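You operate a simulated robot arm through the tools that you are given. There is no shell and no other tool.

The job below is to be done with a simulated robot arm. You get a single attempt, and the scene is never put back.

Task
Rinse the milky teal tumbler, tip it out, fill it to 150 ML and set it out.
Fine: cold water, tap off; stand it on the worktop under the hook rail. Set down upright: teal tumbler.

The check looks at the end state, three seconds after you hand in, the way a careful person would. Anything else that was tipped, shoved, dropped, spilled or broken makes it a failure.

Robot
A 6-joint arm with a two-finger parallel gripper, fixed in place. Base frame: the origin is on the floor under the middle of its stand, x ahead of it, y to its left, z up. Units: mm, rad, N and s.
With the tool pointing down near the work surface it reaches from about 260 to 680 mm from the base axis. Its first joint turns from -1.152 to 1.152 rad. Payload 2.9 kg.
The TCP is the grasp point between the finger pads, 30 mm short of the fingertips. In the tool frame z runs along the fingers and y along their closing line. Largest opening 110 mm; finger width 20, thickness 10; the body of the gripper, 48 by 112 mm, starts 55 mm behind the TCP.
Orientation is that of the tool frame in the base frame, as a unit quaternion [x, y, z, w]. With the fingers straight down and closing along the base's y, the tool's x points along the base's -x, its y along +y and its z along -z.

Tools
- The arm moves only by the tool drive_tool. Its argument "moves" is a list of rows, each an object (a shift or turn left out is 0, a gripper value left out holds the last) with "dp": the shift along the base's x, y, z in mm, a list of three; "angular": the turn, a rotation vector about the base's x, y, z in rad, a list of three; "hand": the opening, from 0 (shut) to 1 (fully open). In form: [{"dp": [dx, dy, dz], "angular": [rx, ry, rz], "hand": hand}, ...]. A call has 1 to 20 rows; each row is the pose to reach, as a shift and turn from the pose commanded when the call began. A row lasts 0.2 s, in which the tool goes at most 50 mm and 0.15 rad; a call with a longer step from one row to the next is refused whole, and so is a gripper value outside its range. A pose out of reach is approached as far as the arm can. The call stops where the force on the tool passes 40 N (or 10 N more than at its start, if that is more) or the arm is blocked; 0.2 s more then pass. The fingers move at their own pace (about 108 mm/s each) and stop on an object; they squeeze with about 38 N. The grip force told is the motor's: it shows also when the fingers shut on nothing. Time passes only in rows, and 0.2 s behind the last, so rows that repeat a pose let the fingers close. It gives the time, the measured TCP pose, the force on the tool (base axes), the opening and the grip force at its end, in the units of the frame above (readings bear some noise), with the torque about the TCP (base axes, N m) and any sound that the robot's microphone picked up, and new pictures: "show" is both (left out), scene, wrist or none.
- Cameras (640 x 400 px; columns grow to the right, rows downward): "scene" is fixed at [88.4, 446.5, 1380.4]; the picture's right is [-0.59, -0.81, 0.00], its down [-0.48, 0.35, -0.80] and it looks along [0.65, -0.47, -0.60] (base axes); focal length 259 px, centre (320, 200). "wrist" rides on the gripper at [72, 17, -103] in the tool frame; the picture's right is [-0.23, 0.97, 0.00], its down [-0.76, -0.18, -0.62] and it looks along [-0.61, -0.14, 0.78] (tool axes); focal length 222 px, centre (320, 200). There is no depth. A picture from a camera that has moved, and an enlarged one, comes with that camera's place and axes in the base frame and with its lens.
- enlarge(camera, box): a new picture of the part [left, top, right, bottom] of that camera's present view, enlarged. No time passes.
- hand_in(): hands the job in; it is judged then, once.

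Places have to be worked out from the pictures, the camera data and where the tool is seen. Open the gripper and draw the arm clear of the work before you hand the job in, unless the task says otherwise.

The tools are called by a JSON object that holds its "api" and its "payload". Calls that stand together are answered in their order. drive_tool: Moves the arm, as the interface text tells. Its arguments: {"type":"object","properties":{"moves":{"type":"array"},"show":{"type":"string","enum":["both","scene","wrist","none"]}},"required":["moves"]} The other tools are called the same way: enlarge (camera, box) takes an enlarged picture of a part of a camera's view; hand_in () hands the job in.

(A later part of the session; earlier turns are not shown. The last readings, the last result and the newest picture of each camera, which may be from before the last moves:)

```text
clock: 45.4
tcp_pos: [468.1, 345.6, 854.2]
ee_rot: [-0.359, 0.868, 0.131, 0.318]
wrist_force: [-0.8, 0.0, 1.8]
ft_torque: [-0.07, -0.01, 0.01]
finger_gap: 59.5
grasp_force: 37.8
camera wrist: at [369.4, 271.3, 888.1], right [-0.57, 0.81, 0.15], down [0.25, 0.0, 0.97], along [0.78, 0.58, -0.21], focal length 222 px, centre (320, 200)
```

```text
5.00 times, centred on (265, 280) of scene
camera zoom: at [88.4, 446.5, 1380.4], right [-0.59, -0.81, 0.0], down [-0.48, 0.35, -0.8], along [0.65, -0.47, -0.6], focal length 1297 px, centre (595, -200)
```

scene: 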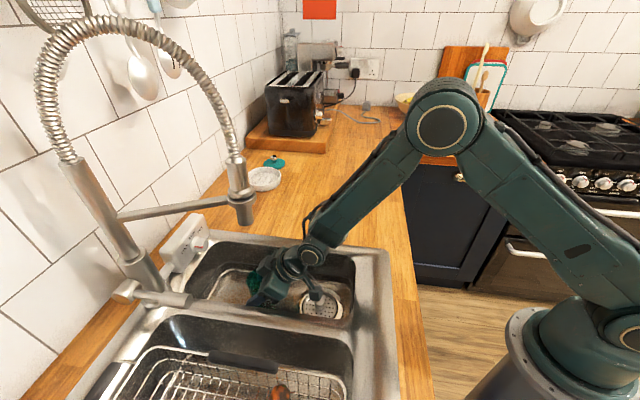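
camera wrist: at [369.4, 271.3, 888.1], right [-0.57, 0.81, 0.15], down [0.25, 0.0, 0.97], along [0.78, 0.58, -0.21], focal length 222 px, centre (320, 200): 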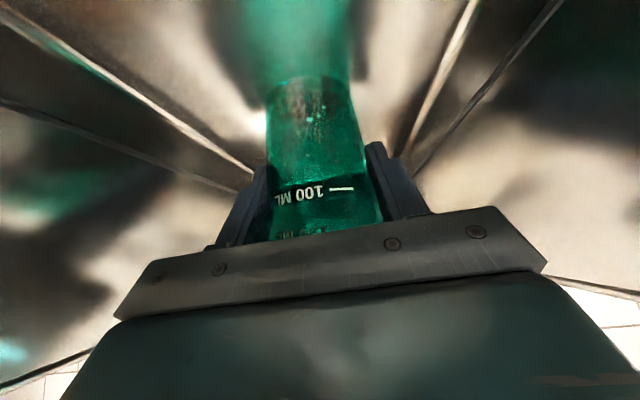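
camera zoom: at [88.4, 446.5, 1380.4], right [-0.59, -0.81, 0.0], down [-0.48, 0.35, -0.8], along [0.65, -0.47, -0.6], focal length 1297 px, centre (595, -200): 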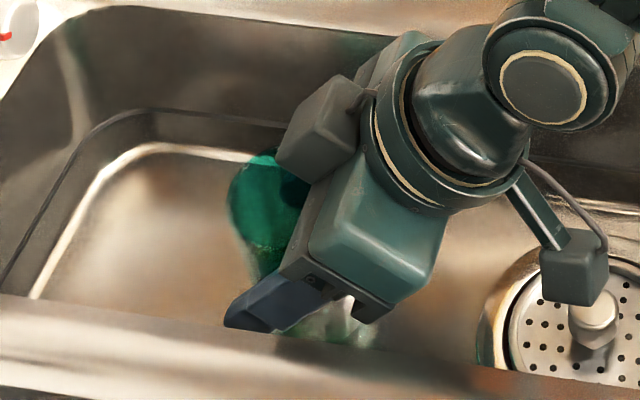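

Force shifted up by about 4 N, so the base is on the basin floor. I'll open the fingers and back straight out along the tool axis.

{"api": "drive_tool", "payload": {"moves": [{"hand": 0.6}, {"hand": 0.78}, {"hand": 0.78}, {"dp": [-15, -15, 26], "hand": 0.78}, {"dp": [-32, -32, 54], "hand": 0.78}, {"dp": [-50, -50, 84], "hand": 0.78}, {"dp": [-70, -70, 116], "hand": 0.78}, {"dp": [-88, -88, 146], "hand": 0.78}, {"dp": [-95, -95, 158], "hand": 0.78}, {"dp": [-95, -95, 158], "hand": 0.78}]}}

{"api": "enlarge", "payload": {"camera": "wrist", "box": [285, 30, 365, 150]}}

{"api": "enlarge", "payload": {"camera": "scene", "box": [235, 255, 295, 325]}}

```text
clock: 47.6
tcp_pos: [372.6, 249.8, 1011.4]
ee_rot: [-0.359, 0.868, 0.131, 0.317]
wrist_force: [0.0, 0.5, -0.3]
ft_torque: [0.03, 0.02, 0.03]
finger_gap: 85.8
grasp_force: 0.0
camera wrist: at [274.4, 175.1, 1044.8], right [-0.57, 0.81, 0.15], down [0.25, 0.0, 0.97], along [0.78, 0.58, -0.21], focal length 222 px, centre (320, 200)
```

scene: 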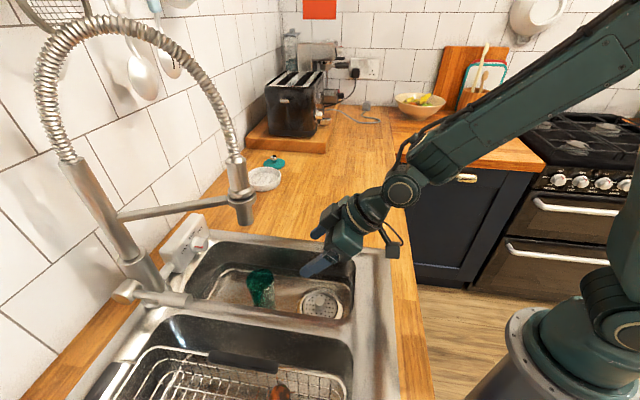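
wrist: 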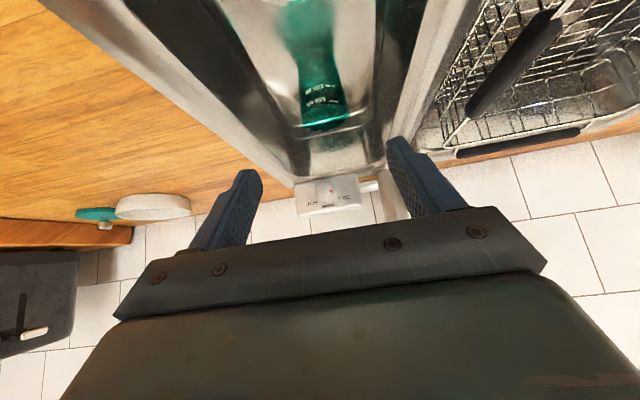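

```text
3.33 times, centred on (325, 90) of wrist
camera zoom: at [274.4, 175.1, 1044.8], right [-0.57, 0.81, 0.15], down [0.25, 0.0, 0.97], along [0.78, 0.58, -0.21], focal length 740 px, centre (303, 567)
```

zoom: 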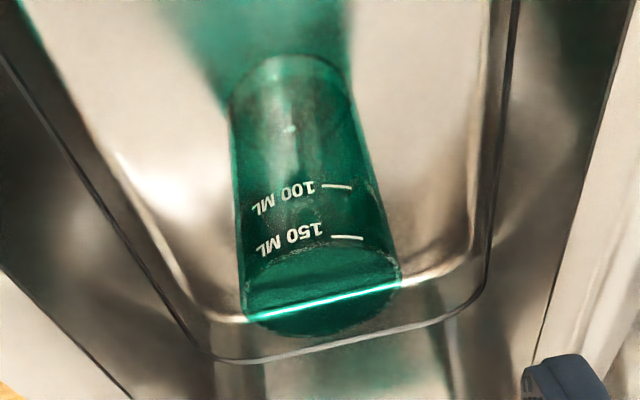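

```text
5.71 times, centred on (265, 290) of scene
camera zoom: at [88.4, 446.5, 1380.4], right [-0.59, -0.81, 0.0], down [-0.48, 0.35, -0.8], along [0.65, -0.47, -0.6], focal length 1482 px, centre (634, -314)
```

zoom: 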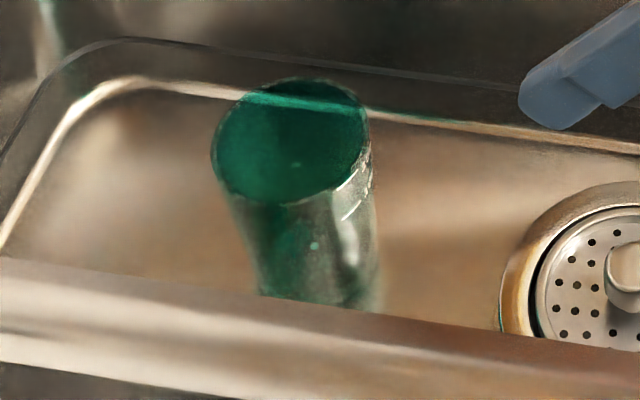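

The tumbler is empty, clean and standing under the nozzle. I'll zoom in on the marks and rim to calibrate where the 150 ML line sits before refilling.

{"api": "enlarge", "payload": {"camera": "wrist", "box": [295, 85, 351, 135]}}

{"api": "enlarge", "payload": {"camera": "scene", "box": [245, 265, 285, 315]}}

```text
8.00 times, centred on (323, 110) of wrist
camera zoom: at [274.4, 175.1, 1044.8], right [-0.57, 0.81, 0.15], down [0.25, 0.0, 0.97], along [0.78, 0.58, -0.21], focal length 1777 px, centre (296, 920)
```

zoom: 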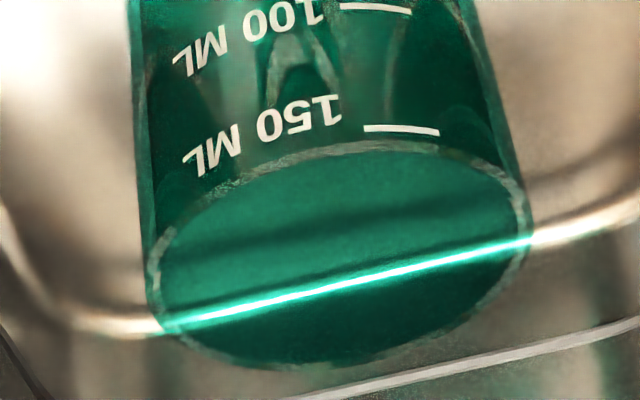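

```text
8.00 times, centred on (265, 290) of scene
camera zoom: at [88.4, 446.5, 1380.4], right [-0.59, -0.81, 0.0], down [-0.48, 0.35, -0.8], along [0.65, -0.47, -0.6], focal length 2075 px, centre (760, -520)
```

zoom: 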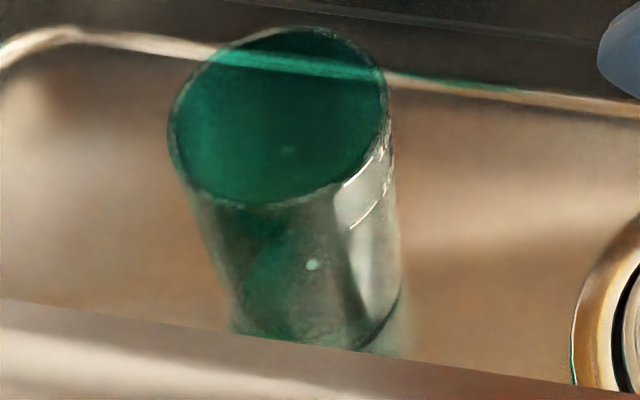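

The 150 ML line sits only about 3 mm below the rim, so the first fill (~142 mL) was just short of it. I'll return to the lever's pre-grasp position for the final fill.

{"api": "drive_tool", "payload": {"moves": [{"dp": [-12, 28, 18], "angular": [0.007, -0.007, 0], "hand": 0.6}, {"dp": [-24, 58, 38], "angular": [0.017, -0.017, 0], "hand": 0.5}, {"dp": [-36, 90, 58], "angular": [0.022, -0.022, 0], "hand": 0.5}, {"dp": [-38, 122, 74], "angular": [0.03, -0.03, 0], "hand": 0.5}, {"dp": [-34, 152, 80], "angular": [0.037, -0.037, 0], "hand": 0.5}, {"dp": [-20, 175, 72], "angular": [0.037, -0.037, 0], "hand": 0.5}, {"dp": [2, 197, 55], "angular": [0.037, -0.037, 0], "hand": 0.5}, {"dp": [10, 205, 40], "angular": [0.037, -0.037, 0], "hand": 0.5}, {"dp": [10, 205, 40], "angular": [0.037, -0.037, 0], "hand": 0.5}]}}

{"api": "enlarge", "payload": {"camera": "wrist", "box": [220, 60, 460, 210]}}

```text
clock: 49.6
tcp_pos: [383.3, 455.9, 1053.6]
ee_rot: [-0.357, 0.859, 0.141, 0.339]
wrist_force: [-0.1, -0.4, -0.8]
ft_torque: [-0.01, -0.01, -0.02]
finger_gap: 54.9
grasp_force: 0.0
camera wrist: at [284.0, 380.8, 1079.9], right [-0.57, 0.81, 0.16], down [0.22, -0.03, 0.98], along [0.79, 0.59, -0.16], focal length 222 px, centre (320, 200)
```

scene: 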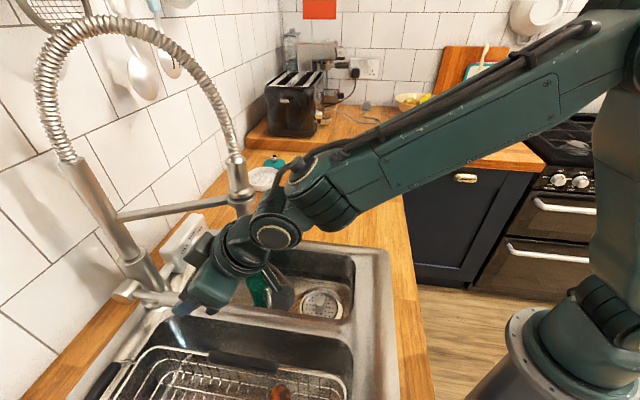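
wrist: 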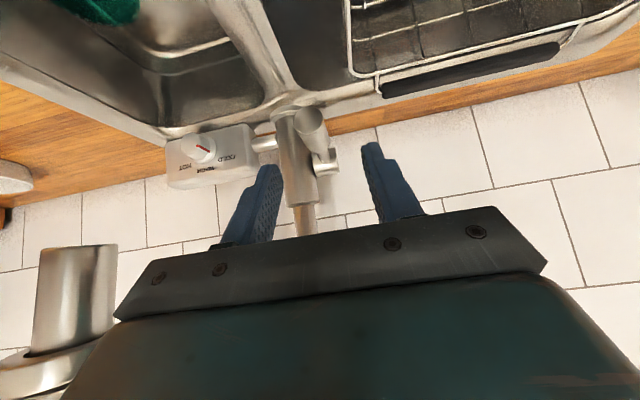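

```text
2.67 times, centred on (340, 135) of wrist
camera zoom: at [284.0, 380.8, 1079.9], right [-0.57, 0.81, 0.16], down [0.22, -0.03, 0.98], along [0.79, 0.59, -0.16], focal length 592 px, centre (267, 373)
```

zoom: 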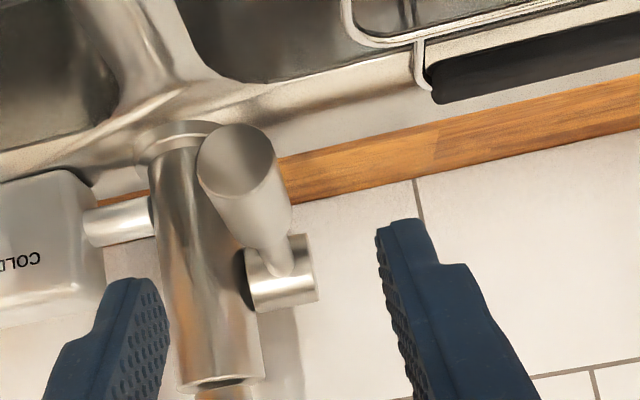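

Same alignment as before. I'll go in to the gripping point and close on the handle.

{"api": "drive_tool", "payload": {"moves": [{"dp": [14, 11, -19], "hand": 0.5}, {"dp": [29, 23, -39], "hand": 0.5}, {"dp": [43, 35, -58], "hand": 0.5}, {"dp": [43, 35, -58], "hand": 0.5}, {"dp": [43, 35, -58], "hand": 0.3}, {"dp": [43, 35, -58], "hand": 0.1}, {"dp": [43, 35, -58], "hand": 0.1}]}}

{"api": "enlarge", "payload": {"camera": "scene", "box": [245, 265, 285, 315]}}

```text
clock: 51.2
tcp_pos: [428.2, 492.2, 995.6]
ee_rot: [-0.355, 0.86, 0.139, 0.34]
wrist_force: [8.5, -3.4, -1.1]
ft_torque: [-0.12, 0.0, 0.69]
finger_gap: 24.4
grasp_force: 44.9
camera wrist: at [328.4, 416.1, 1021.8], right [-0.57, 0.81, 0.15], down [0.22, -0.03, 0.98], along [0.79, 0.59, -0.16], focal length 222 px, centre (320, 200)
```

scene: 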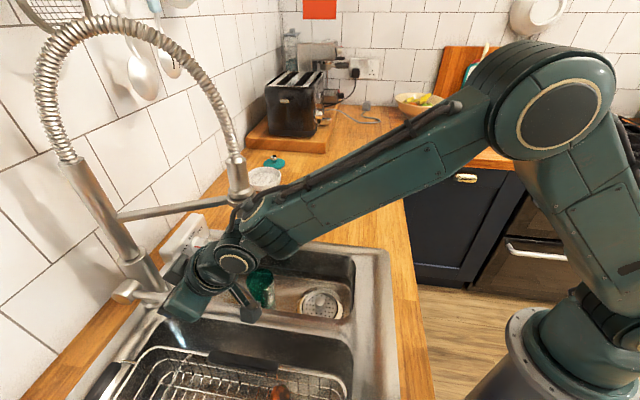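
wrist: 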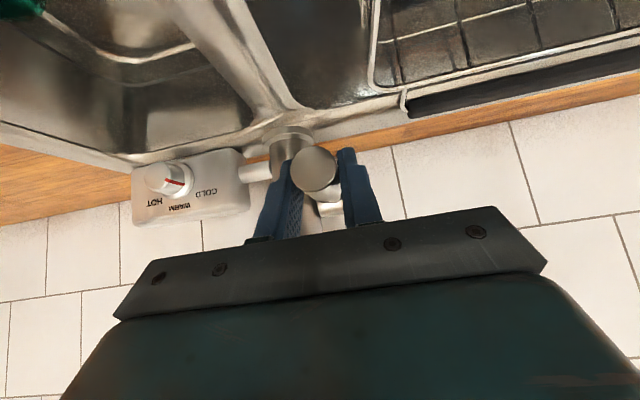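

```text
8.00 times, centred on (265, 290) of scene
camera zoom: at [88.7, 446.5, 1380.4], right [-0.59, -0.81, 0.0], down [-0.48, 0.35, -0.8], along [0.65, -0.47, -0.6], focal length 2075 px, centre (760, -520)
```

zoom: 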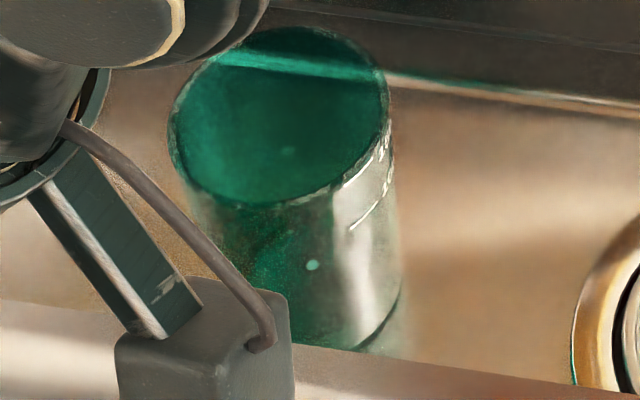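

Gripped the same way as before. I'll lift the lever along the same arc and hold for about 3 s, then check the level.

{"api": "drive_tool", "payload": {"moves": [{"dp": [0.2, 0.2, 5.2], "angular": [-0.053, 0.053, 0], "hand": 0.1}, {"dp": [0.55, 0.55, 10.5], "angular": [-0.106, 0.106, 0], "hand": 0.1}, {"dp": [1.2, 1.2, 15.5], "angular": [-0.156, 0.156, 0], "hand": 0.1}, {"dp": [1.9, 1.9, 20.5], "angular": [-0.206, 0.206, 0], "hand": 0.1}, {"dp": [3.3, 2.85, 26], "angular": [-0.266, 0.266, 0], "hand": 0.1}, {"dp": [3.3, 2.85, 26], "angular": [-0.266, 0.266, 0], "hand": 0.1}, {"dp": [3.3, 2.85, 26], "angular": [-0.266, 0.266, 0], "hand": 0.1}, {"dp": [3.3, 2.85, 26], "angular": [-0.266, 0.266, 0], "hand": 0.1}, {"dp": [3.3, 2.85, 26], "angular": [-0.266, 0.266, 0], "hand": 0.1}, {"dp": [3.3, 2.85, 26], "angular": [-0.266, 0.266, 0], "hand": 0.1}, {"dp": [3.3, 2.85, 26], "angular": [-0.266, 0.266, 0], "hand": 0.1}, {"dp": [3.3, 2.85, 26], "angular": [-0.266, 0.266, 0], "hand": 0.1}, {"dp": [3.3, 2.85, 26], "angular": [-0.266, 0.266, 0], "hand": 0.1}, {"dp": [3.3, 2.85, 26], "angular": [-0.266, 0.266, 0], "hand": 0.1}, {"dp": [3.3, 2.85, 26], "angular": [-0.266, 0.266, 0], "hand": 0.1}, {"dp": [3.3, 2.85, 26], "angular": [-0.266, 0.266, 0], "hand": 0.1}, {"dp": [3.3, 2.85, 26], "angular": [-0.266, 0.266, 0], "hand": 0.1}, {"dp": [3.3, 2.85, 26], "angular": [-0.266, 0.266, 0], "hand": 0.1}], "show": "scene"}}

{"api": "enlarge", "payload": {"camera": "scene", "box": [245, 265, 285, 315]}}

```text
clock: 55.0
tcp_pos: [430.6, 496.0, 1021.6]
ee_rot: [-0.375, 0.907, 0.073, 0.176]
wrist_force: [25.7, 3.1, 3.6]
ft_torque: [0.7, -0.6, 0.6]
finger_gap: 24.5
grasp_force: 45.1
```

scene: 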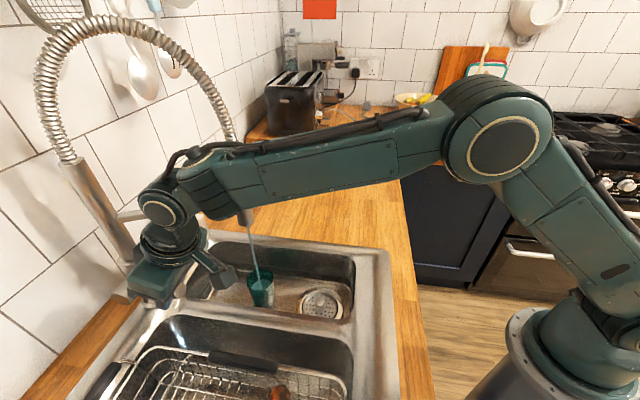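

```text
8.00 times, centred on (265, 290) of scene
camera zoom: at [89.1, 446.5, 1380.4], right [-0.59, -0.81, 0.0], down [-0.48, 0.35, -0.8], along [0.65, -0.47, -0.6], focal length 2075 px, centre (760, -520)
```

zoom: 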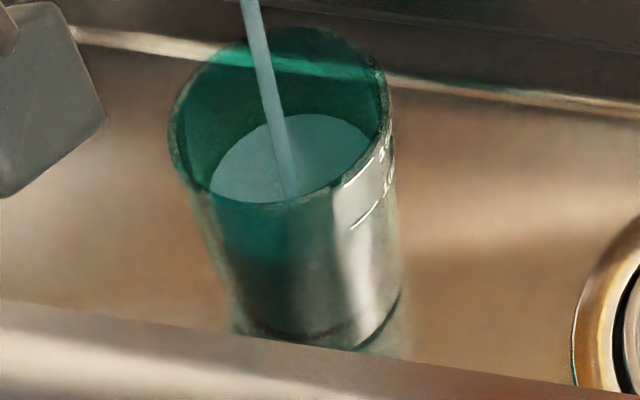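

It's filling faster this time (around 95 mL already). I'll throttle back to the small opening now and check.

{"api": "drive_tool", "payload": {"moves": [{"dp": [-1.2, -0.9, -6], "angular": [0.06, -0.06, 0], "hand": 0.1}, {"dp": [-2.2, -1.8, -11.5], "angular": [0.12, -0.12, 0], "hand": 0.1}, {"dp": [-2.75, -2.3, -15.5], "angular": [0.16, -0.16, 0], "hand": 0.1}], "show": "scene"}}

{"api": "enlarge", "payload": {"camera": "scene", "box": [245, 265, 285, 315]}}

```text
clock: 55.8
tcp_pos: [427.6, 490.7, 1003.5]
ee_rot: [-0.365, 0.883, 0.112, 0.273]
wrist_force: [26.1, 1.6, -13.2]
ft_torque: [-0.77, 0.59, 0.68]
finger_gap: 24.5
grasp_force: 45.2
```

scene: 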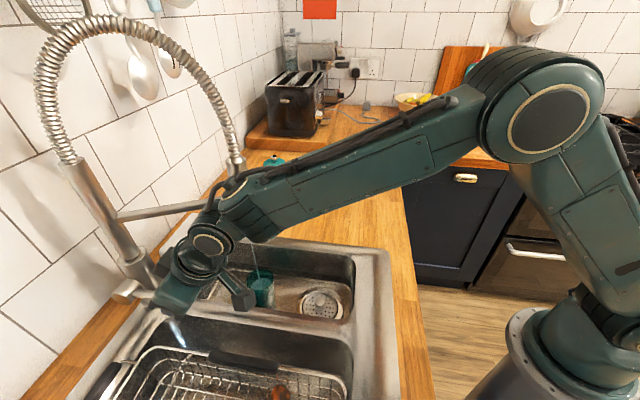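

```text
8.00 times, centred on (265, 290) of scene
camera zoom: at [89.3, 446.7, 1380.3], right [-0.59, -0.81, 0.0], down [-0.48, 0.35, -0.8], along [0.65, -0.47, -0.6], focal length 2075 px, centre (760, -520)
```

zoom: 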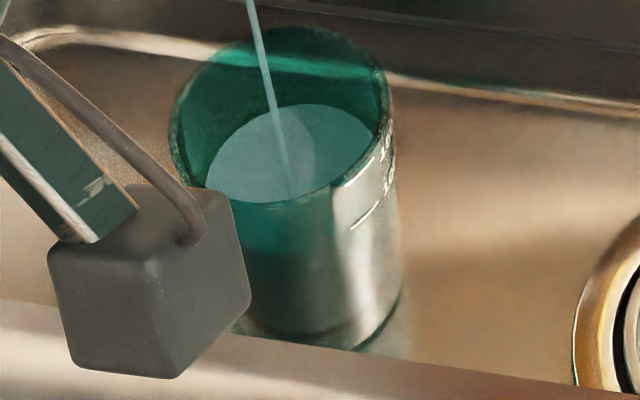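

Level about 100 mL now with a thin stream. I'll hold this opening for 2 s to measure its rate.

{"api": "drive_tool", "payload": {"moves": [{"hand": 0.1}, {"hand": 0.1}, {"hand": 0.1}, {"hand": 0.1}, {"hand": 0.1}, {"hand": 0.1}, {"hand": 0.1}, {"hand": 0.1}, {"hand": 0.1}], "show": "none"}}

{"api": "enlarge", "payload": {"camera": "scene", "box": [245, 265, 285, 315]}}

```text
clock: 57.8
tcp_pos: [427.1, 490.4, 1004.6]
ee_rot: [-0.363, 0.884, 0.112, 0.273]
wrist_force: [11.1, -15.5, -14.4]
ft_torque: [-1.02, 0.86, 0.66]
finger_gap: 24.1
grasp_force: 44.8
```

```text
8.00 times, centred on (265, 290) of scene
camera zoom: at [89.0, 446.3, 1380.4], right [-0.59, -0.81, 0.0], down [-0.48, 0.35, -0.8], along [0.65, -0.47, -0.6], focal length 2075 px, centre (760, -520)
```

zoom: 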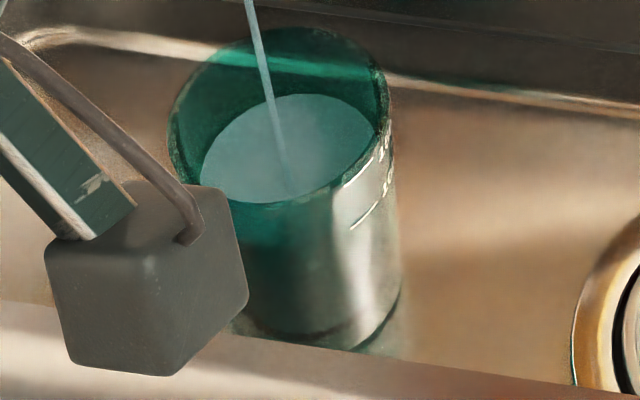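

Rising about 5 px/s (≈4 mL/s). I estimate ~108 mL; I'll hold roughly 5 s more and recheck.

{"api": "drive_tool", "payload": {"moves": [{"hand": 0.1}, {"hand": 0.1}, {"hand": 0.1}, {"hand": 0.1}, {"hand": 0.1}, {"hand": 0.1}, {"hand": 0.1}, {"hand": 0.1}, {"hand": 0.1}, {"hand": 0.1}, {"hand": 0.1}, {"hand": 0.1}, {"hand": 0.1}, {"hand": 0.1}, {"hand": 0.1}, {"hand": 0.1}, {"hand": 0.1}, {"hand": 0.1}, {"hand": 0.1}], "show": "none"}}

{"api": "enlarge", "payload": {"camera": "scene", "box": [245, 265, 285, 315]}}

```text
clock: 61.8
tcp_pos: [427.1, 491.1, 1005.8]
ee_rot: [-0.364, 0.883, 0.112, 0.273]
wrist_force: [7.8, -19.2, -9.2]
ft_torque: [-0.69, 0.48, 0.63]
finger_gap: 24.3
grasp_force: 44.9
```

```text
8.00 times, centred on (265, 290) of scene
camera zoom: at [88.8, 446.1, 1380.5], right [-0.59, -0.81, 0.0], down [-0.48, 0.35, -0.8], along [0.65, -0.47, -0.6], focal length 2075 px, centre (760, -520)
```

zoom: 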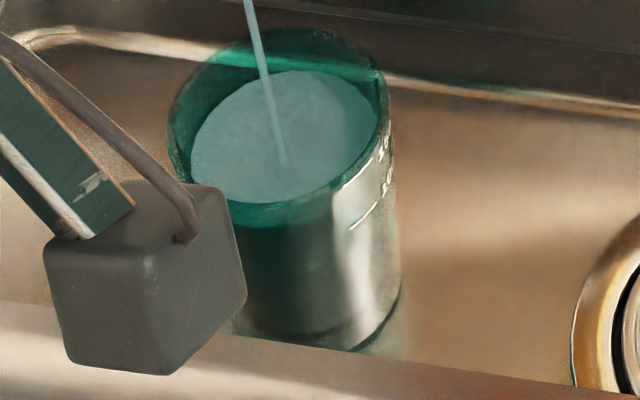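

About 127 mL (surface far edge at y=70, target ≈44). I'll hold 2.2 s more and recheck before closing.

{"api": "drive_tool", "payload": {"moves": [{"hand": 0.1}, {"hand": 0.1}, {"hand": 0.1}, {"hand": 0.1}, {"hand": 0.1}, {"hand": 0.1}, {"hand": 0.1}, {"hand": 0.1}, {"hand": 0.1}, {"hand": 0.1}], "show": "none"}}

{"api": "enlarge", "payload": {"camera": "scene", "box": [245, 265, 285, 315]}}

```text
clock: 64.0
tcp_pos: [427.2, 490.0, 1006.2]
ee_rot: [-0.364, 0.883, 0.113, 0.274]
wrist_force: [5.9, -20.4, -6.4]
ft_torque: [-0.52, 0.42, 0.61]
finger_gap: 24.7
grasp_force: 44.7
```

```text
8.00 times, centred on (265, 290) of scene
camera zoom: at [88.7, 446.0, 1380.6], right [-0.59, -0.81, 0.0], down [-0.48, 0.35, -0.8], along [0.65, -0.47, -0.6], focal length 2075 px, centre (760, -520)
```

zoom: 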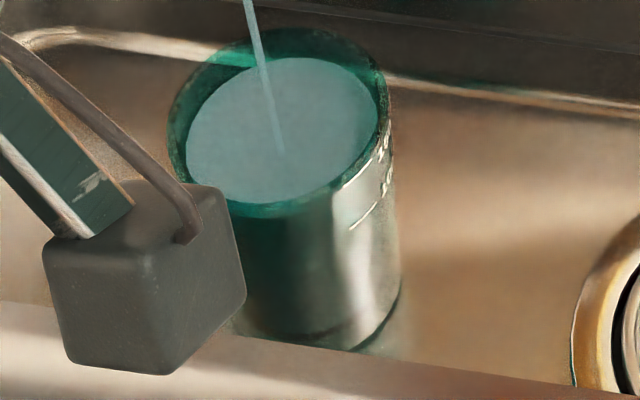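

Around 138 mL. I'll hold 1.2 s more and then close the lever fully within the same call.

{"api": "drive_tool", "payload": {"moves": [{"hand": 0.1}, {"hand": 0.1}, {"hand": 0.1}, {"hand": 0.1}, {"hand": 0.1}, {"hand": 0.1}, {"dp": [-0.3, -0.3, -5], "angular": [0.05, -0.05, 0], "hand": 0.1}, {"dp": [-0.5, -0.5, -9.5], "angular": [0.1, -0.1, 0], "hand": 0.1}, {"dp": [-0.5, -0.5, -11.5], "angular": [0.106, -0.106, 0], "hand": 0.1}, {"dp": [-0.5, -0.5, -12.5], "angular": [0.106, -0.106, 0], "hand": 0.1}], "show": "scene"}}

{"api": "enlarge", "payload": {"camera": "scene", "box": [245, 265, 285, 315]}}

{"api": "enlarge", "payload": {"camera": "scene", "box": [220, 200, 300, 280]}}

```text
clock: 66.2
tcp_pos: [426.8, 490.2, 993.7]
ee_rot: [-0.355, 0.86, 0.139, 0.34]
wrist_force: [-1.3, -28.1, 7.7]
ft_torque: [-1.0, 0.75, 0.57]
finger_gap: 24.5
grasp_force: 45.1
```

scene: 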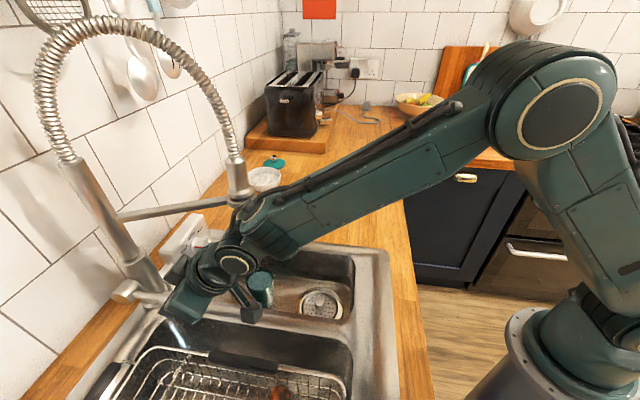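

```text
8.00 times, centred on (265, 290) of scene
camera zoom: at [88.3, 445.7, 1380.7], right [-0.59, -0.81, 0.0], down [-0.48, 0.35, -0.8], along [0.65, -0.47, -0.6], focal length 2075 px, centre (760, -520)
```

zoom: 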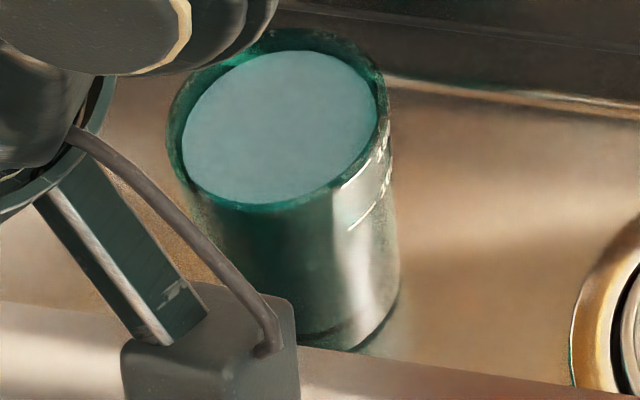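

```text
5.00 times, centred on (260, 240) of scene
camera zoom: at [88.3, 445.7, 1380.7], right [-0.59, -0.81, 0.0], down [-0.48, 0.35, -0.8], along [0.65, -0.47, -0.6], focal length 1297 px, centre (620, 0)
```

zoom: 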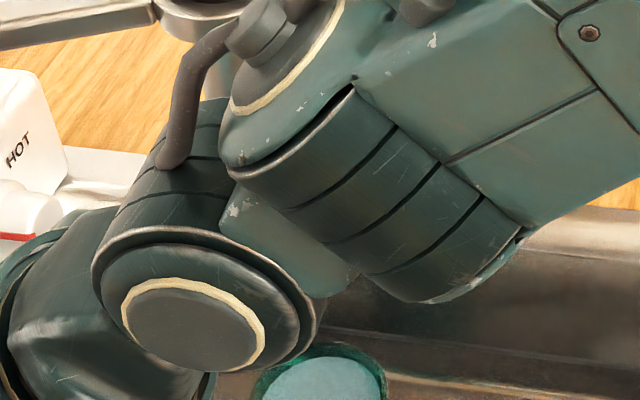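

The stream is off and I estimate ~144 mL. I'll release the lever, back out, and read the level side-on from the wrist camera.

{"api": "drive_tool", "payload": {"moves": [{"hand": 0.25}, {"hand": 0.5}, {"hand": 0.5}, {"dp": [-21, -18, 27], "hand": 0.5}, {"dp": [-42, -36, 54], "hand": 0.5}, {"dp": [-63, -58, 80], "hand": 0.5}, {"dp": [-88, -88, 100], "hand": 0.5}, {"dp": [-95, -125, 95], "hand": 0.6}, {"dp": [-92, -158, 78], "hand": 0.78}, {"dp": [-80, -190, 58], "hand": 0.78}, {"dp": [-66, -220, 36], "hand": 0.78}, {"dp": [-55, -240, 18], "hand": 0.78}, {"dp": [-55, -240, 18], "hand": 0.78}]}}

{"api": "enlarge", "payload": {"camera": "wrist", "box": [295, 85, 351, 135]}}

{"api": "enlarge", "payload": {"camera": "scene", "box": [245, 265, 285, 315]}}

{"api": "enlarge", "payload": {"camera": "scene", "box": [120, 200, 280, 320]}}

```text
clock: 69.0
tcp_pos: [372.0, 250.6, 1011.1]
ee_rot: [-0.356, 0.859, 0.14, 0.34]
wrist_force: [-1.0, 0.1, -0.5]
ft_torque: [0.02, -0.01, -0.01]
finger_gap: 85.7
grasp_force: 0.0
camera wrist: at [272.3, 175.3, 1037.4], right [-0.57, 0.81, 0.16], down [0.22, -0.03, 0.98], along [0.79, 0.59, -0.16], focal length 222 px, centre (320, 200)
```

scene: 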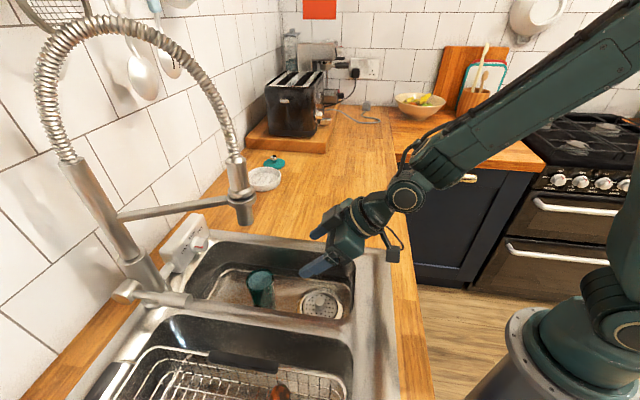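
wrist: 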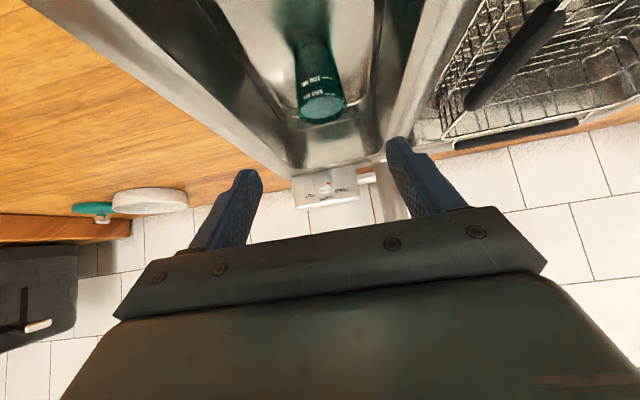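

```text
8.00 times, centred on (323, 110) of wrist
camera zoom: at [272.3, 175.3, 1037.4], right [-0.57, 0.81, 0.16], down [0.22, -0.03, 0.98], along [0.79, 0.59, -0.16], focal length 1777 px, centre (296, 920)
```

zoom: 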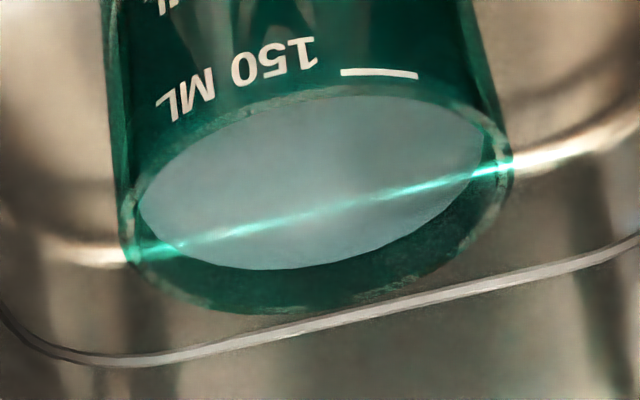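

```text
8.00 times, centred on (265, 290) of scene
camera zoom: at [88.4, 446.5, 1380.4], right [-0.59, -0.81, 0.0], down [-0.48, 0.35, -0.8], along [0.65, -0.47, -0.6], focal length 2075 px, centre (760, -520)
```

zoom: 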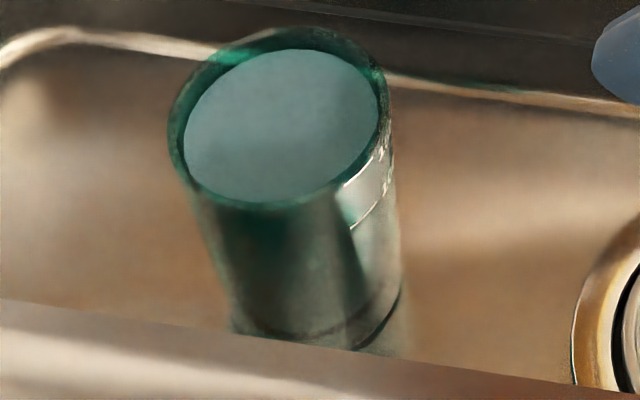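

```text
3.33 times, centred on (200, 260) of scene
camera zoom: at [88.4, 446.5, 1380.4], right [-0.59, -0.81, 0.0], down [-0.48, 0.35, -0.8], along [0.65, -0.47, -0.6], focal length 864 px, centre (720, 0)
```

zoom: 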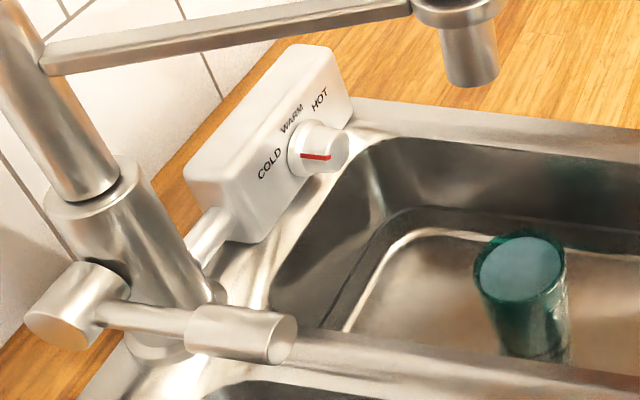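

The tap is off and the knob is still at COLD. From this angle the surface looks about 3–4 mm below the 150 line, so I'll lower the camera for a side-on reading.

{"api": "drive_tool", "payload": {"moves": [{"dp": [17, 17, -30], "angular": [0.02, -0.02, 0], "hand": 0.78}, {"dp": [34, 34, -62], "angular": [0.05, -0.05, 0], "hand": 0.78}, {"dp": [50, 50, -94], "angular": [0.08, -0.08, 0], "hand": 0.78}, {"dp": [64, 64, -122], "angular": [0.1, -0.1, 0], "hand": 0.78}, {"dp": [70, 70, -134], "angular": [0.104, -0.104, 0], "hand": 0.78}, {"dp": [70, 70, -134], "angular": [0.104, -0.104, 0], "hand": 0.78}], "show": "wrist"}}

{"api": "enlarge", "payload": {"camera": "wrist", "box": [260, 130, 380, 240]}}

```text
clock: 70.4
tcp_pos: [440.3, 321.5, 878.5]
ee_rot: [-0.345, 0.831, 0.167, 0.403]
wrist_force: [0.0, -0.4, -0.1]
ft_torque: [0.03, 0.03, 0.0]
finger_gap: 85.7
grasp_force: 0.1
camera wrist: at [340.4, 245.0, 886.3], right [-0.59, 0.79, 0.18], down [0.12, -0.14, 0.98], along [0.8, 0.6, -0.01], focal length 222 px, centre (320, 200)
```

wrist: 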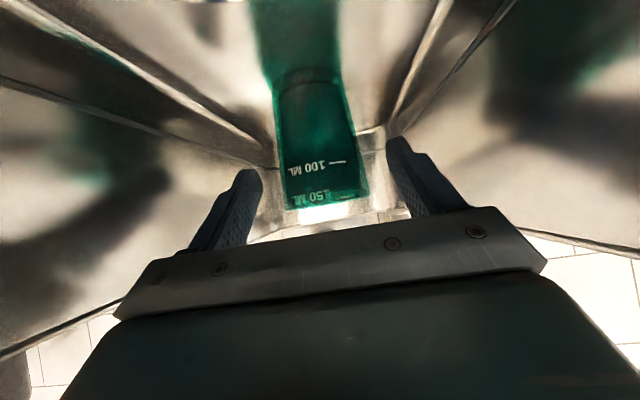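

```text
3.64 times, centred on (320, 185) of wrist
camera zoom: at [340.4, 245.0, 886.3], right [-0.59, 0.79, 0.18], down [0.12, -0.14, 0.98], along [0.8, 0.6, -0.01], focal length 808 px, centre (320, 254)
```

zoom: 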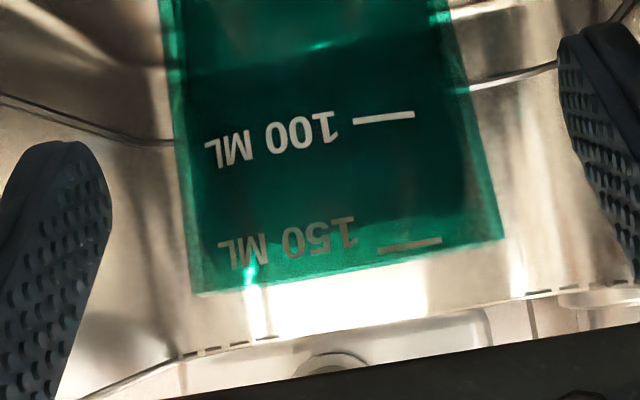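

Side-on view works. I'll zoom further to find the water line relative to the 150 mark.

{"api": "enlarge", "payload": {"camera": "wrist", "box": [280, 165, 372, 225]}}

{"api": "enlarge", "payload": {"camera": "wrist", "box": [330, 170, 374, 210]}}

```text
6.67 times, centred on (326, 195) of wrist
camera zoom: at [340.4, 245.0, 886.3], right [-0.59, 0.79, 0.18], down [0.12, -0.14, 0.98], along [0.8, 0.6, -0.01], focal length 1481 px, centre (280, 233)
```

zoom: 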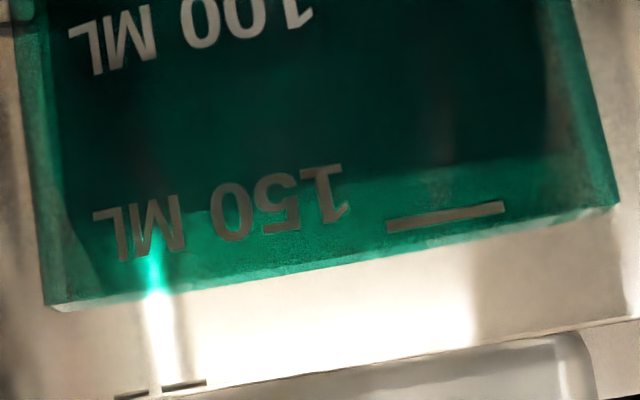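

```text
10.00 times, centred on (352, 190) of wrist
camera zoom: at [340.4, 245.0, 886.3], right [-0.59, 0.79, 0.18], down [0.12, -0.14, 0.98], along [0.8, 0.6, -0.01], focal length 2221 px, centre (0, 300)
```

zoom: 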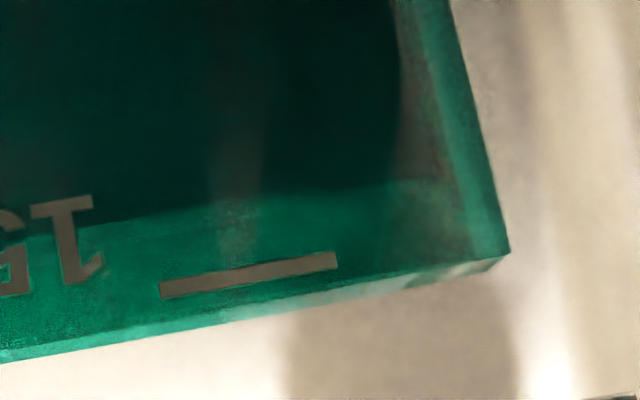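

The water line is about 4.5 mm under the 150 mark, so roughly 138–139 mL; I need about 10 mL more. I'll go back to the lever for a short top-up.

{"api": "drive_tool", "payload": {"moves": [{"dp": [-17, -17, 30], "angular": [-0.02, 0.02, 0], "hand": 0.78}, {"dp": [-34, -34, 62], "angular": [-0.05, 0.05, 0], "hand": 0.78}, {"dp": [-50, -50, 96], "angular": [-0.08, 0.08, 0], "hand": 0.78}, {"dp": [-66, -66, 126], "angular": [-0.1, 0.1, 0], "hand": 0.78}, {"dp": [-76, -60, 142], "angular": [-0.104, 0.104, 0], "hand": 0.6}, {"dp": [-90, -30, 160], "angular": [-0.104, 0.104, 0], "hand": 0.5}, {"dp": [-100, 2, 178], "angular": [-0.104, 0.104, 0], "hand": 0.5}, {"dp": [-106, 36, 200], "angular": [-0.104, 0.104, 0], "hand": 0.5}, {"dp": [-106, 68, 212], "angular": [-0.104, 0.104, 0], "hand": 0.5}, {"dp": [-98, 98, 212], "angular": [-0.104, 0.104, 0], "hand": 0.5}, {"dp": [-80, 122, 202], "angular": [-0.104, 0.104, 0], "hand": 0.5}, {"dp": [-60, 134, 184], "angular": [-0.104, 0.104, 0], "hand": 0.5}, {"dp": [-57, 134.5, 175], "angular": [-0.104, 0.104, 0], "hand": 0.5}, {"dp": [-57, 134.5, 175], "angular": [-0.104, 0.104, 0], "hand": 0.5}], "show": "wrist"}}

{"api": "enlarge", "payload": {"camera": "wrist", "box": [220, 60, 460, 210]}}

```text
clock: 73.4
tcp_pos: [384.4, 454.5, 1053.4]
ee_rot: [-0.356, 0.859, 0.141, 0.34]
wrist_force: [0.0, -0.1, 0.5]
ft_torque: [0.0, -0.03, 0.0]
finger_gap: 55.0
grasp_force: 0.1
camera wrist: at [285.0, 378.7, 1079.4], right [-0.57, 0.81, 0.16], down [0.22, -0.03, 0.98], along [0.79, 0.59, -0.16], focal length 222 px, centre (320, 200)
```

wrist: 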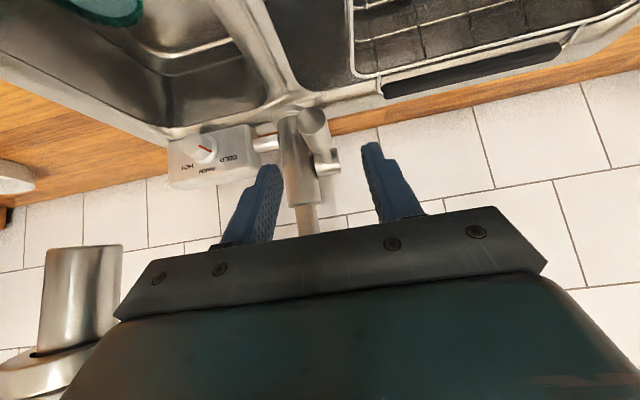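

```text
2.67 times, centred on (340, 135) of wrist
camera zoom: at [285.0, 378.7, 1079.4], right [-0.57, 0.81, 0.16], down [0.22, -0.03, 0.98], along [0.79, 0.59, -0.16], focal length 592 px, centre (267, 373)
```

zoom: 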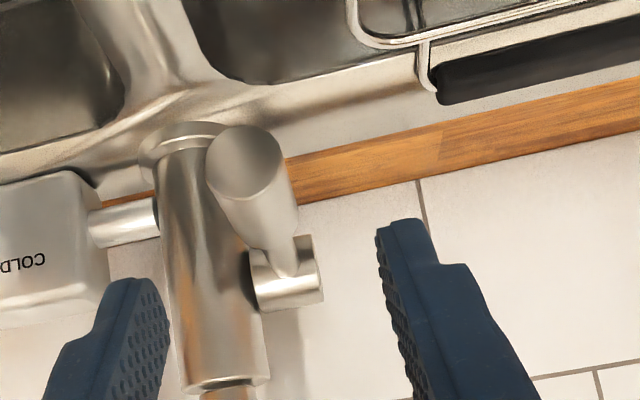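

Aligned as before. Going in and gripping the handle again.

{"api": "drive_tool", "payload": {"moves": [{"dp": [14, 12, -19], "hand": 0.5}, {"dp": [28, 24, -39], "hand": 0.5}, {"dp": [42, 36.5, -58], "hand": 0.5}, {"dp": [42, 36.5, -58], "hand": 0.5}, {"dp": [42, 36.5, -58], "hand": 0.3}, {"dp": [42, 36.5, -58], "hand": 0.1}, {"dp": [42, 36.5, -58], "hand": 0.1}], "show": "none"}}

{"api": "enlarge", "payload": {"camera": "scene", "box": [245, 265, 285, 315]}}

```text
clock: 75.0
tcp_pos: [425.7, 490.2, 993.2]
ee_rot: [-0.354, 0.86, 0.139, 0.34]
wrist_force: [13.1, -6.4, -1.2]
ft_torque: [-0.09, -0.05, 0.68]
finger_gap: 24.7
grasp_force: 44.8
```

```text
8.00 times, centred on (265, 290) of scene
camera zoom: at [88.8, 446.3, 1380.4], right [-0.59, -0.81, 0.0], down [-0.48, 0.35, -0.8], along [0.65, -0.47, -0.6], focal length 2075 px, centre (760, -520)
```

zoom: 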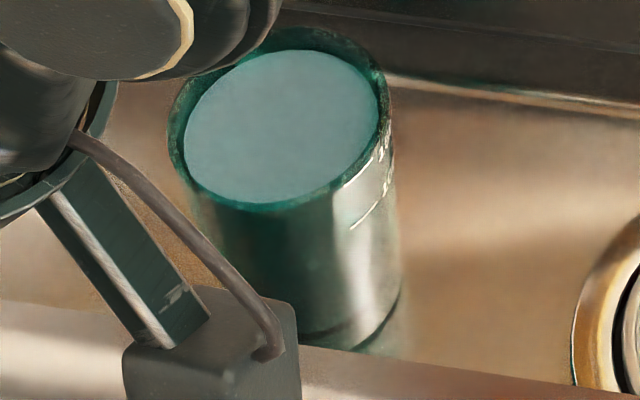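

Gripped. I'll open to the small setting briefly (about 1 s) and check the level before continuing.

{"api": "drive_tool", "payload": {"moves": [{"dp": [0.2, 0.2, 5.2], "angular": [-0.053, 0.053, 0], "hand": 0.1}, {"dp": [0.55, 0.55, 10.5], "angular": [-0.106, 0.106, 0], "hand": 0.1}, {"dp": [0.55, 0.55, 10.5], "angular": [-0.106, 0.106, 0], "hand": 0.1}], "show": "none"}}

{"api": "enlarge", "payload": {"camera": "scene", "box": [245, 265, 285, 315]}}

```text
clock: 75.8
tcp_pos: [427.1, 493.0, 1006.4]
ee_rot: [-0.363, 0.883, 0.113, 0.277]
wrist_force: [3.4, -25.5, 15.4]
ft_torque: [0.7, -0.73, 0.59]
finger_gap: 24.7
grasp_force: 44.8
```

```text
8.00 times, centred on (265, 290) of scene
camera zoom: at [88.3, 445.5, 1380.8], right [-0.59, -0.81, 0.0], down [-0.48, 0.35, -0.8], along [0.65, -0.47, -0.6], focal length 2075 px, centre (760, -520)
```

zoom: 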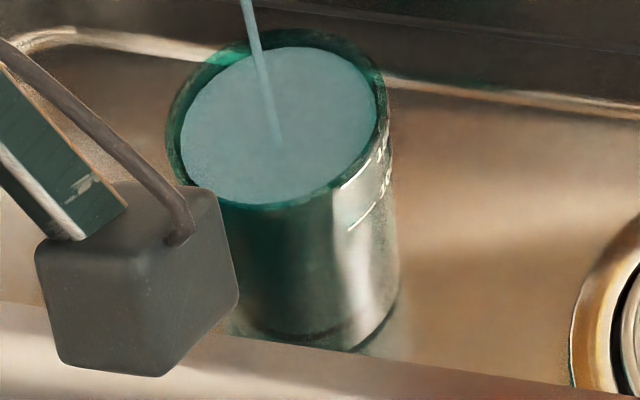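

Risen a few pixels. Hold 0.6 s more and then close fully.

{"api": "drive_tool", "payload": {"moves": [{"hand": 0.1}, {"hand": 0.1}, {"hand": 0.1}, {"dp": [-0.3, -0.3, -5], "angular": [0.05, -0.05, 0], "hand": 0.1}, {"dp": [-0.5, -0.5, -9.5], "angular": [0.1, -0.1, 0], "hand": 0.1}, {"dp": [-0.5, -0.5, -11.5], "angular": [0.106, -0.106, 0], "hand": 0.1}, {"dp": [-0.5, -0.5, -12], "angular": [0.106, -0.106, 0], "hand": 0.1}], "show": "scene"}}

{"api": "enlarge", "payload": {"camera": "scene", "box": [245, 265, 285, 315]}}

```text
clock: 77.4
tcp_pos: [427.0, 491.1, 991.6]
ee_rot: [-0.356, 0.859, 0.14, 0.34]
wrist_force: [10.0, -14.1, 6.9]
ft_torque: [-0.89, 0.58, 0.56]
finger_gap: 24.5
grasp_force: 45.2
```

scene: 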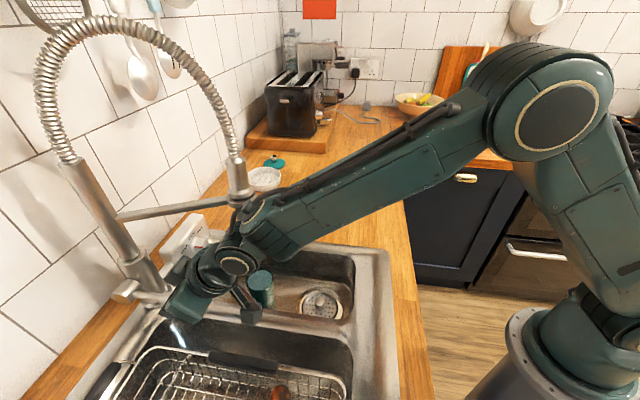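

```text
8.00 times, centred on (265, 290) of scene
camera zoom: at [88.6, 446.0, 1380.6], right [-0.59, -0.81, 0.0], down [-0.48, 0.35, -0.8], along [0.65, -0.47, -0.6], focal length 2075 px, centre (760, -520)
```

zoom: 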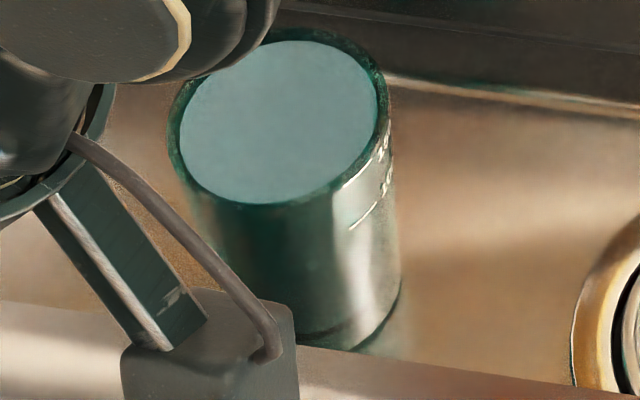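

Surface far edge now ~12 px under the rim, which I read as ~147 mL; the stream is off. Release, back out and do the side-on reading again.

{"api": "drive_tool", "payload": {"moves": [{"hand": 0.25}, {"hand": 0.5}, {"hand": 0.5}, {"dp": [-21, -18, 27], "hand": 0.5}, {"dp": [-42, -36, 54], "hand": 0.5}, {"dp": [-63, -58, 80], "hand": 0.5}, {"dp": [-88, -88, 100], "hand": 0.5}, {"dp": [-95, -125, 95], "hand": 0.6}, {"dp": [-92, -158, 78], "hand": 0.78}, {"dp": [-80, -190, 58], "hand": 0.78}, {"dp": [-66, -220, 36], "hand": 0.78}, {"dp": [-55, -240, 18], "hand": 0.78}, {"dp": [-55, -240, 18], "hand": 0.78}], "show": "scene"}}

{"api": "enlarge", "payload": {"camera": "scene", "box": [120, 200, 280, 320]}}

{"api": "enlarge", "payload": {"camera": "wrist", "box": [295, 85, 351, 135]}}

```text
clock: 80.2
tcp_pos: [373.5, 251.9, 1011.0]
ee_rot: [-0.356, 0.859, 0.14, 0.339]
wrist_force: [0.2, 0.6, -0.5]
ft_torque: [0.01, -0.02, -0.01]
finger_gap: 85.7
grasp_force: 0.1
```

scene: 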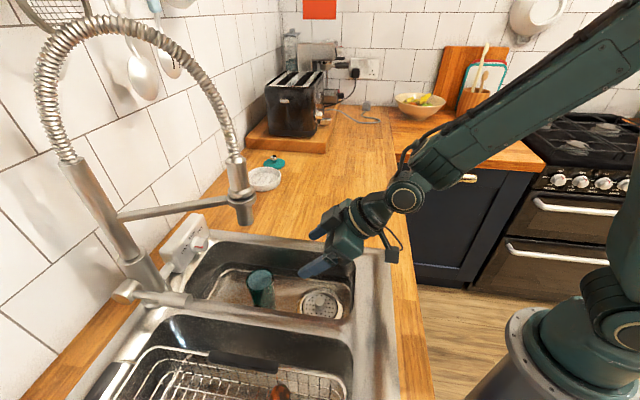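

```text
3.33 times, centred on (200, 260) of scene
camera zoom: at [88.4, 446.5, 1380.4], right [-0.59, -0.81, 0.0], down [-0.48, 0.35, -0.8], along [0.65, -0.47, -0.6], focal length 864 px, centre (720, 0)
```

zoom: 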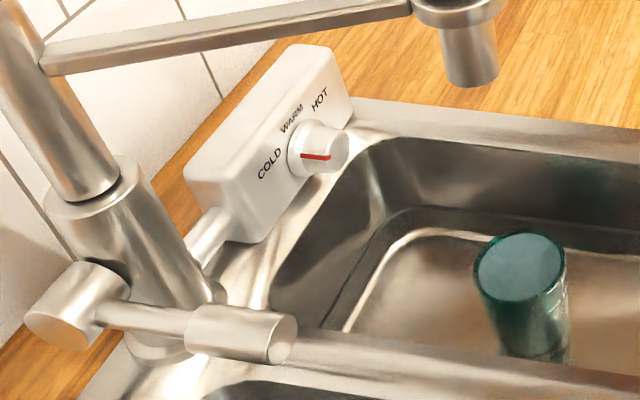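

```text
8.00 times, centred on (323, 110) of wrist
camera zoom: at [272.6, 177.2, 1037.1], right [-0.57, 0.81, 0.16], down [0.22, -0.03, 0.98], along [0.79, 0.59, -0.16], focal length 1777 px, centre (296, 920)
```

zoom: 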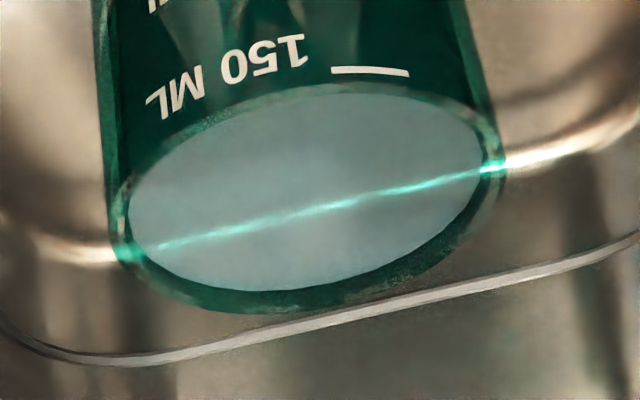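

Lever is level, tap off, knob at COLD. One more side-on reading of the level before lifting.

{"api": "drive_tool", "payload": {"moves": [{"dp": [17, 17, -30], "angular": [0.02, -0.02, 0], "hand": 0.78}, {"dp": [34, 34, -62], "angular": [0.05, -0.05, 0], "hand": 0.78}, {"dp": [49, 49, -94], "angular": [0.08, -0.08, 0], "hand": 0.78}, {"dp": [62, 62, -122], "angular": [0.1, -0.1, 0], "hand": 0.78}, {"dp": [68, 69, -134], "angular": [0.104, -0.104, 0], "hand": 0.78}, {"dp": [68, 69, -134], "angular": [0.104, -0.104, 0], "hand": 0.78}], "show": "none"}}

{"api": "enlarge", "payload": {"camera": "wrist", "box": [280, 165, 372, 225]}}

{"api": "enlarge", "payload": {"camera": "wrist", "box": [330, 170, 374, 210]}}

```text
clock: 81.6
tcp_pos: [438.8, 320.9, 874.7]
ee_rot: [-0.345, 0.832, 0.167, 0.402]
wrist_force: [0.0, 0.4, -0.6]
ft_torque: [0.0, 0.0, 0.01]
finger_gap: 85.7
grasp_force: 0.1
```

```text
6.67 times, centred on (326, 195) of wrist
camera zoom: at [338.7, 244.4, 884.9], right [-0.59, 0.79, 0.18], down [0.12, -0.14, 0.98], along [0.8, 0.6, -0.01], focal length 1481 px, centre (280, 233)
```

zoom: 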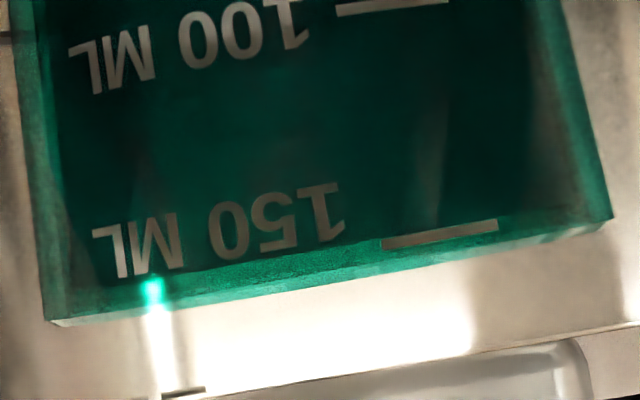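

```text
10.00 times, centred on (352, 190) of wrist
camera zoom: at [338.7, 244.4, 884.9], right [-0.59, 0.79, 0.18], down [0.12, -0.14, 0.98], along [0.8, 0.6, -0.01], focal length 2221 px, centre (0, 300)
```

zoom: 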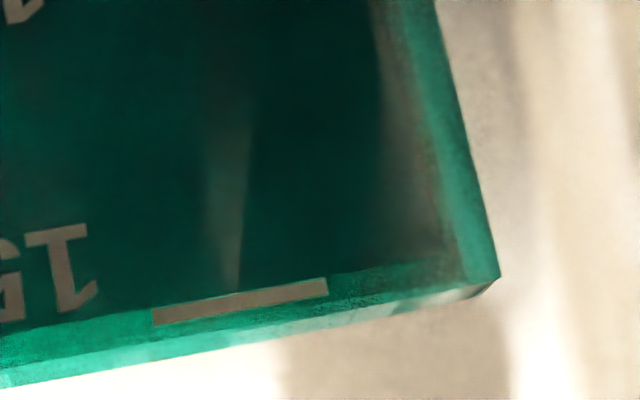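

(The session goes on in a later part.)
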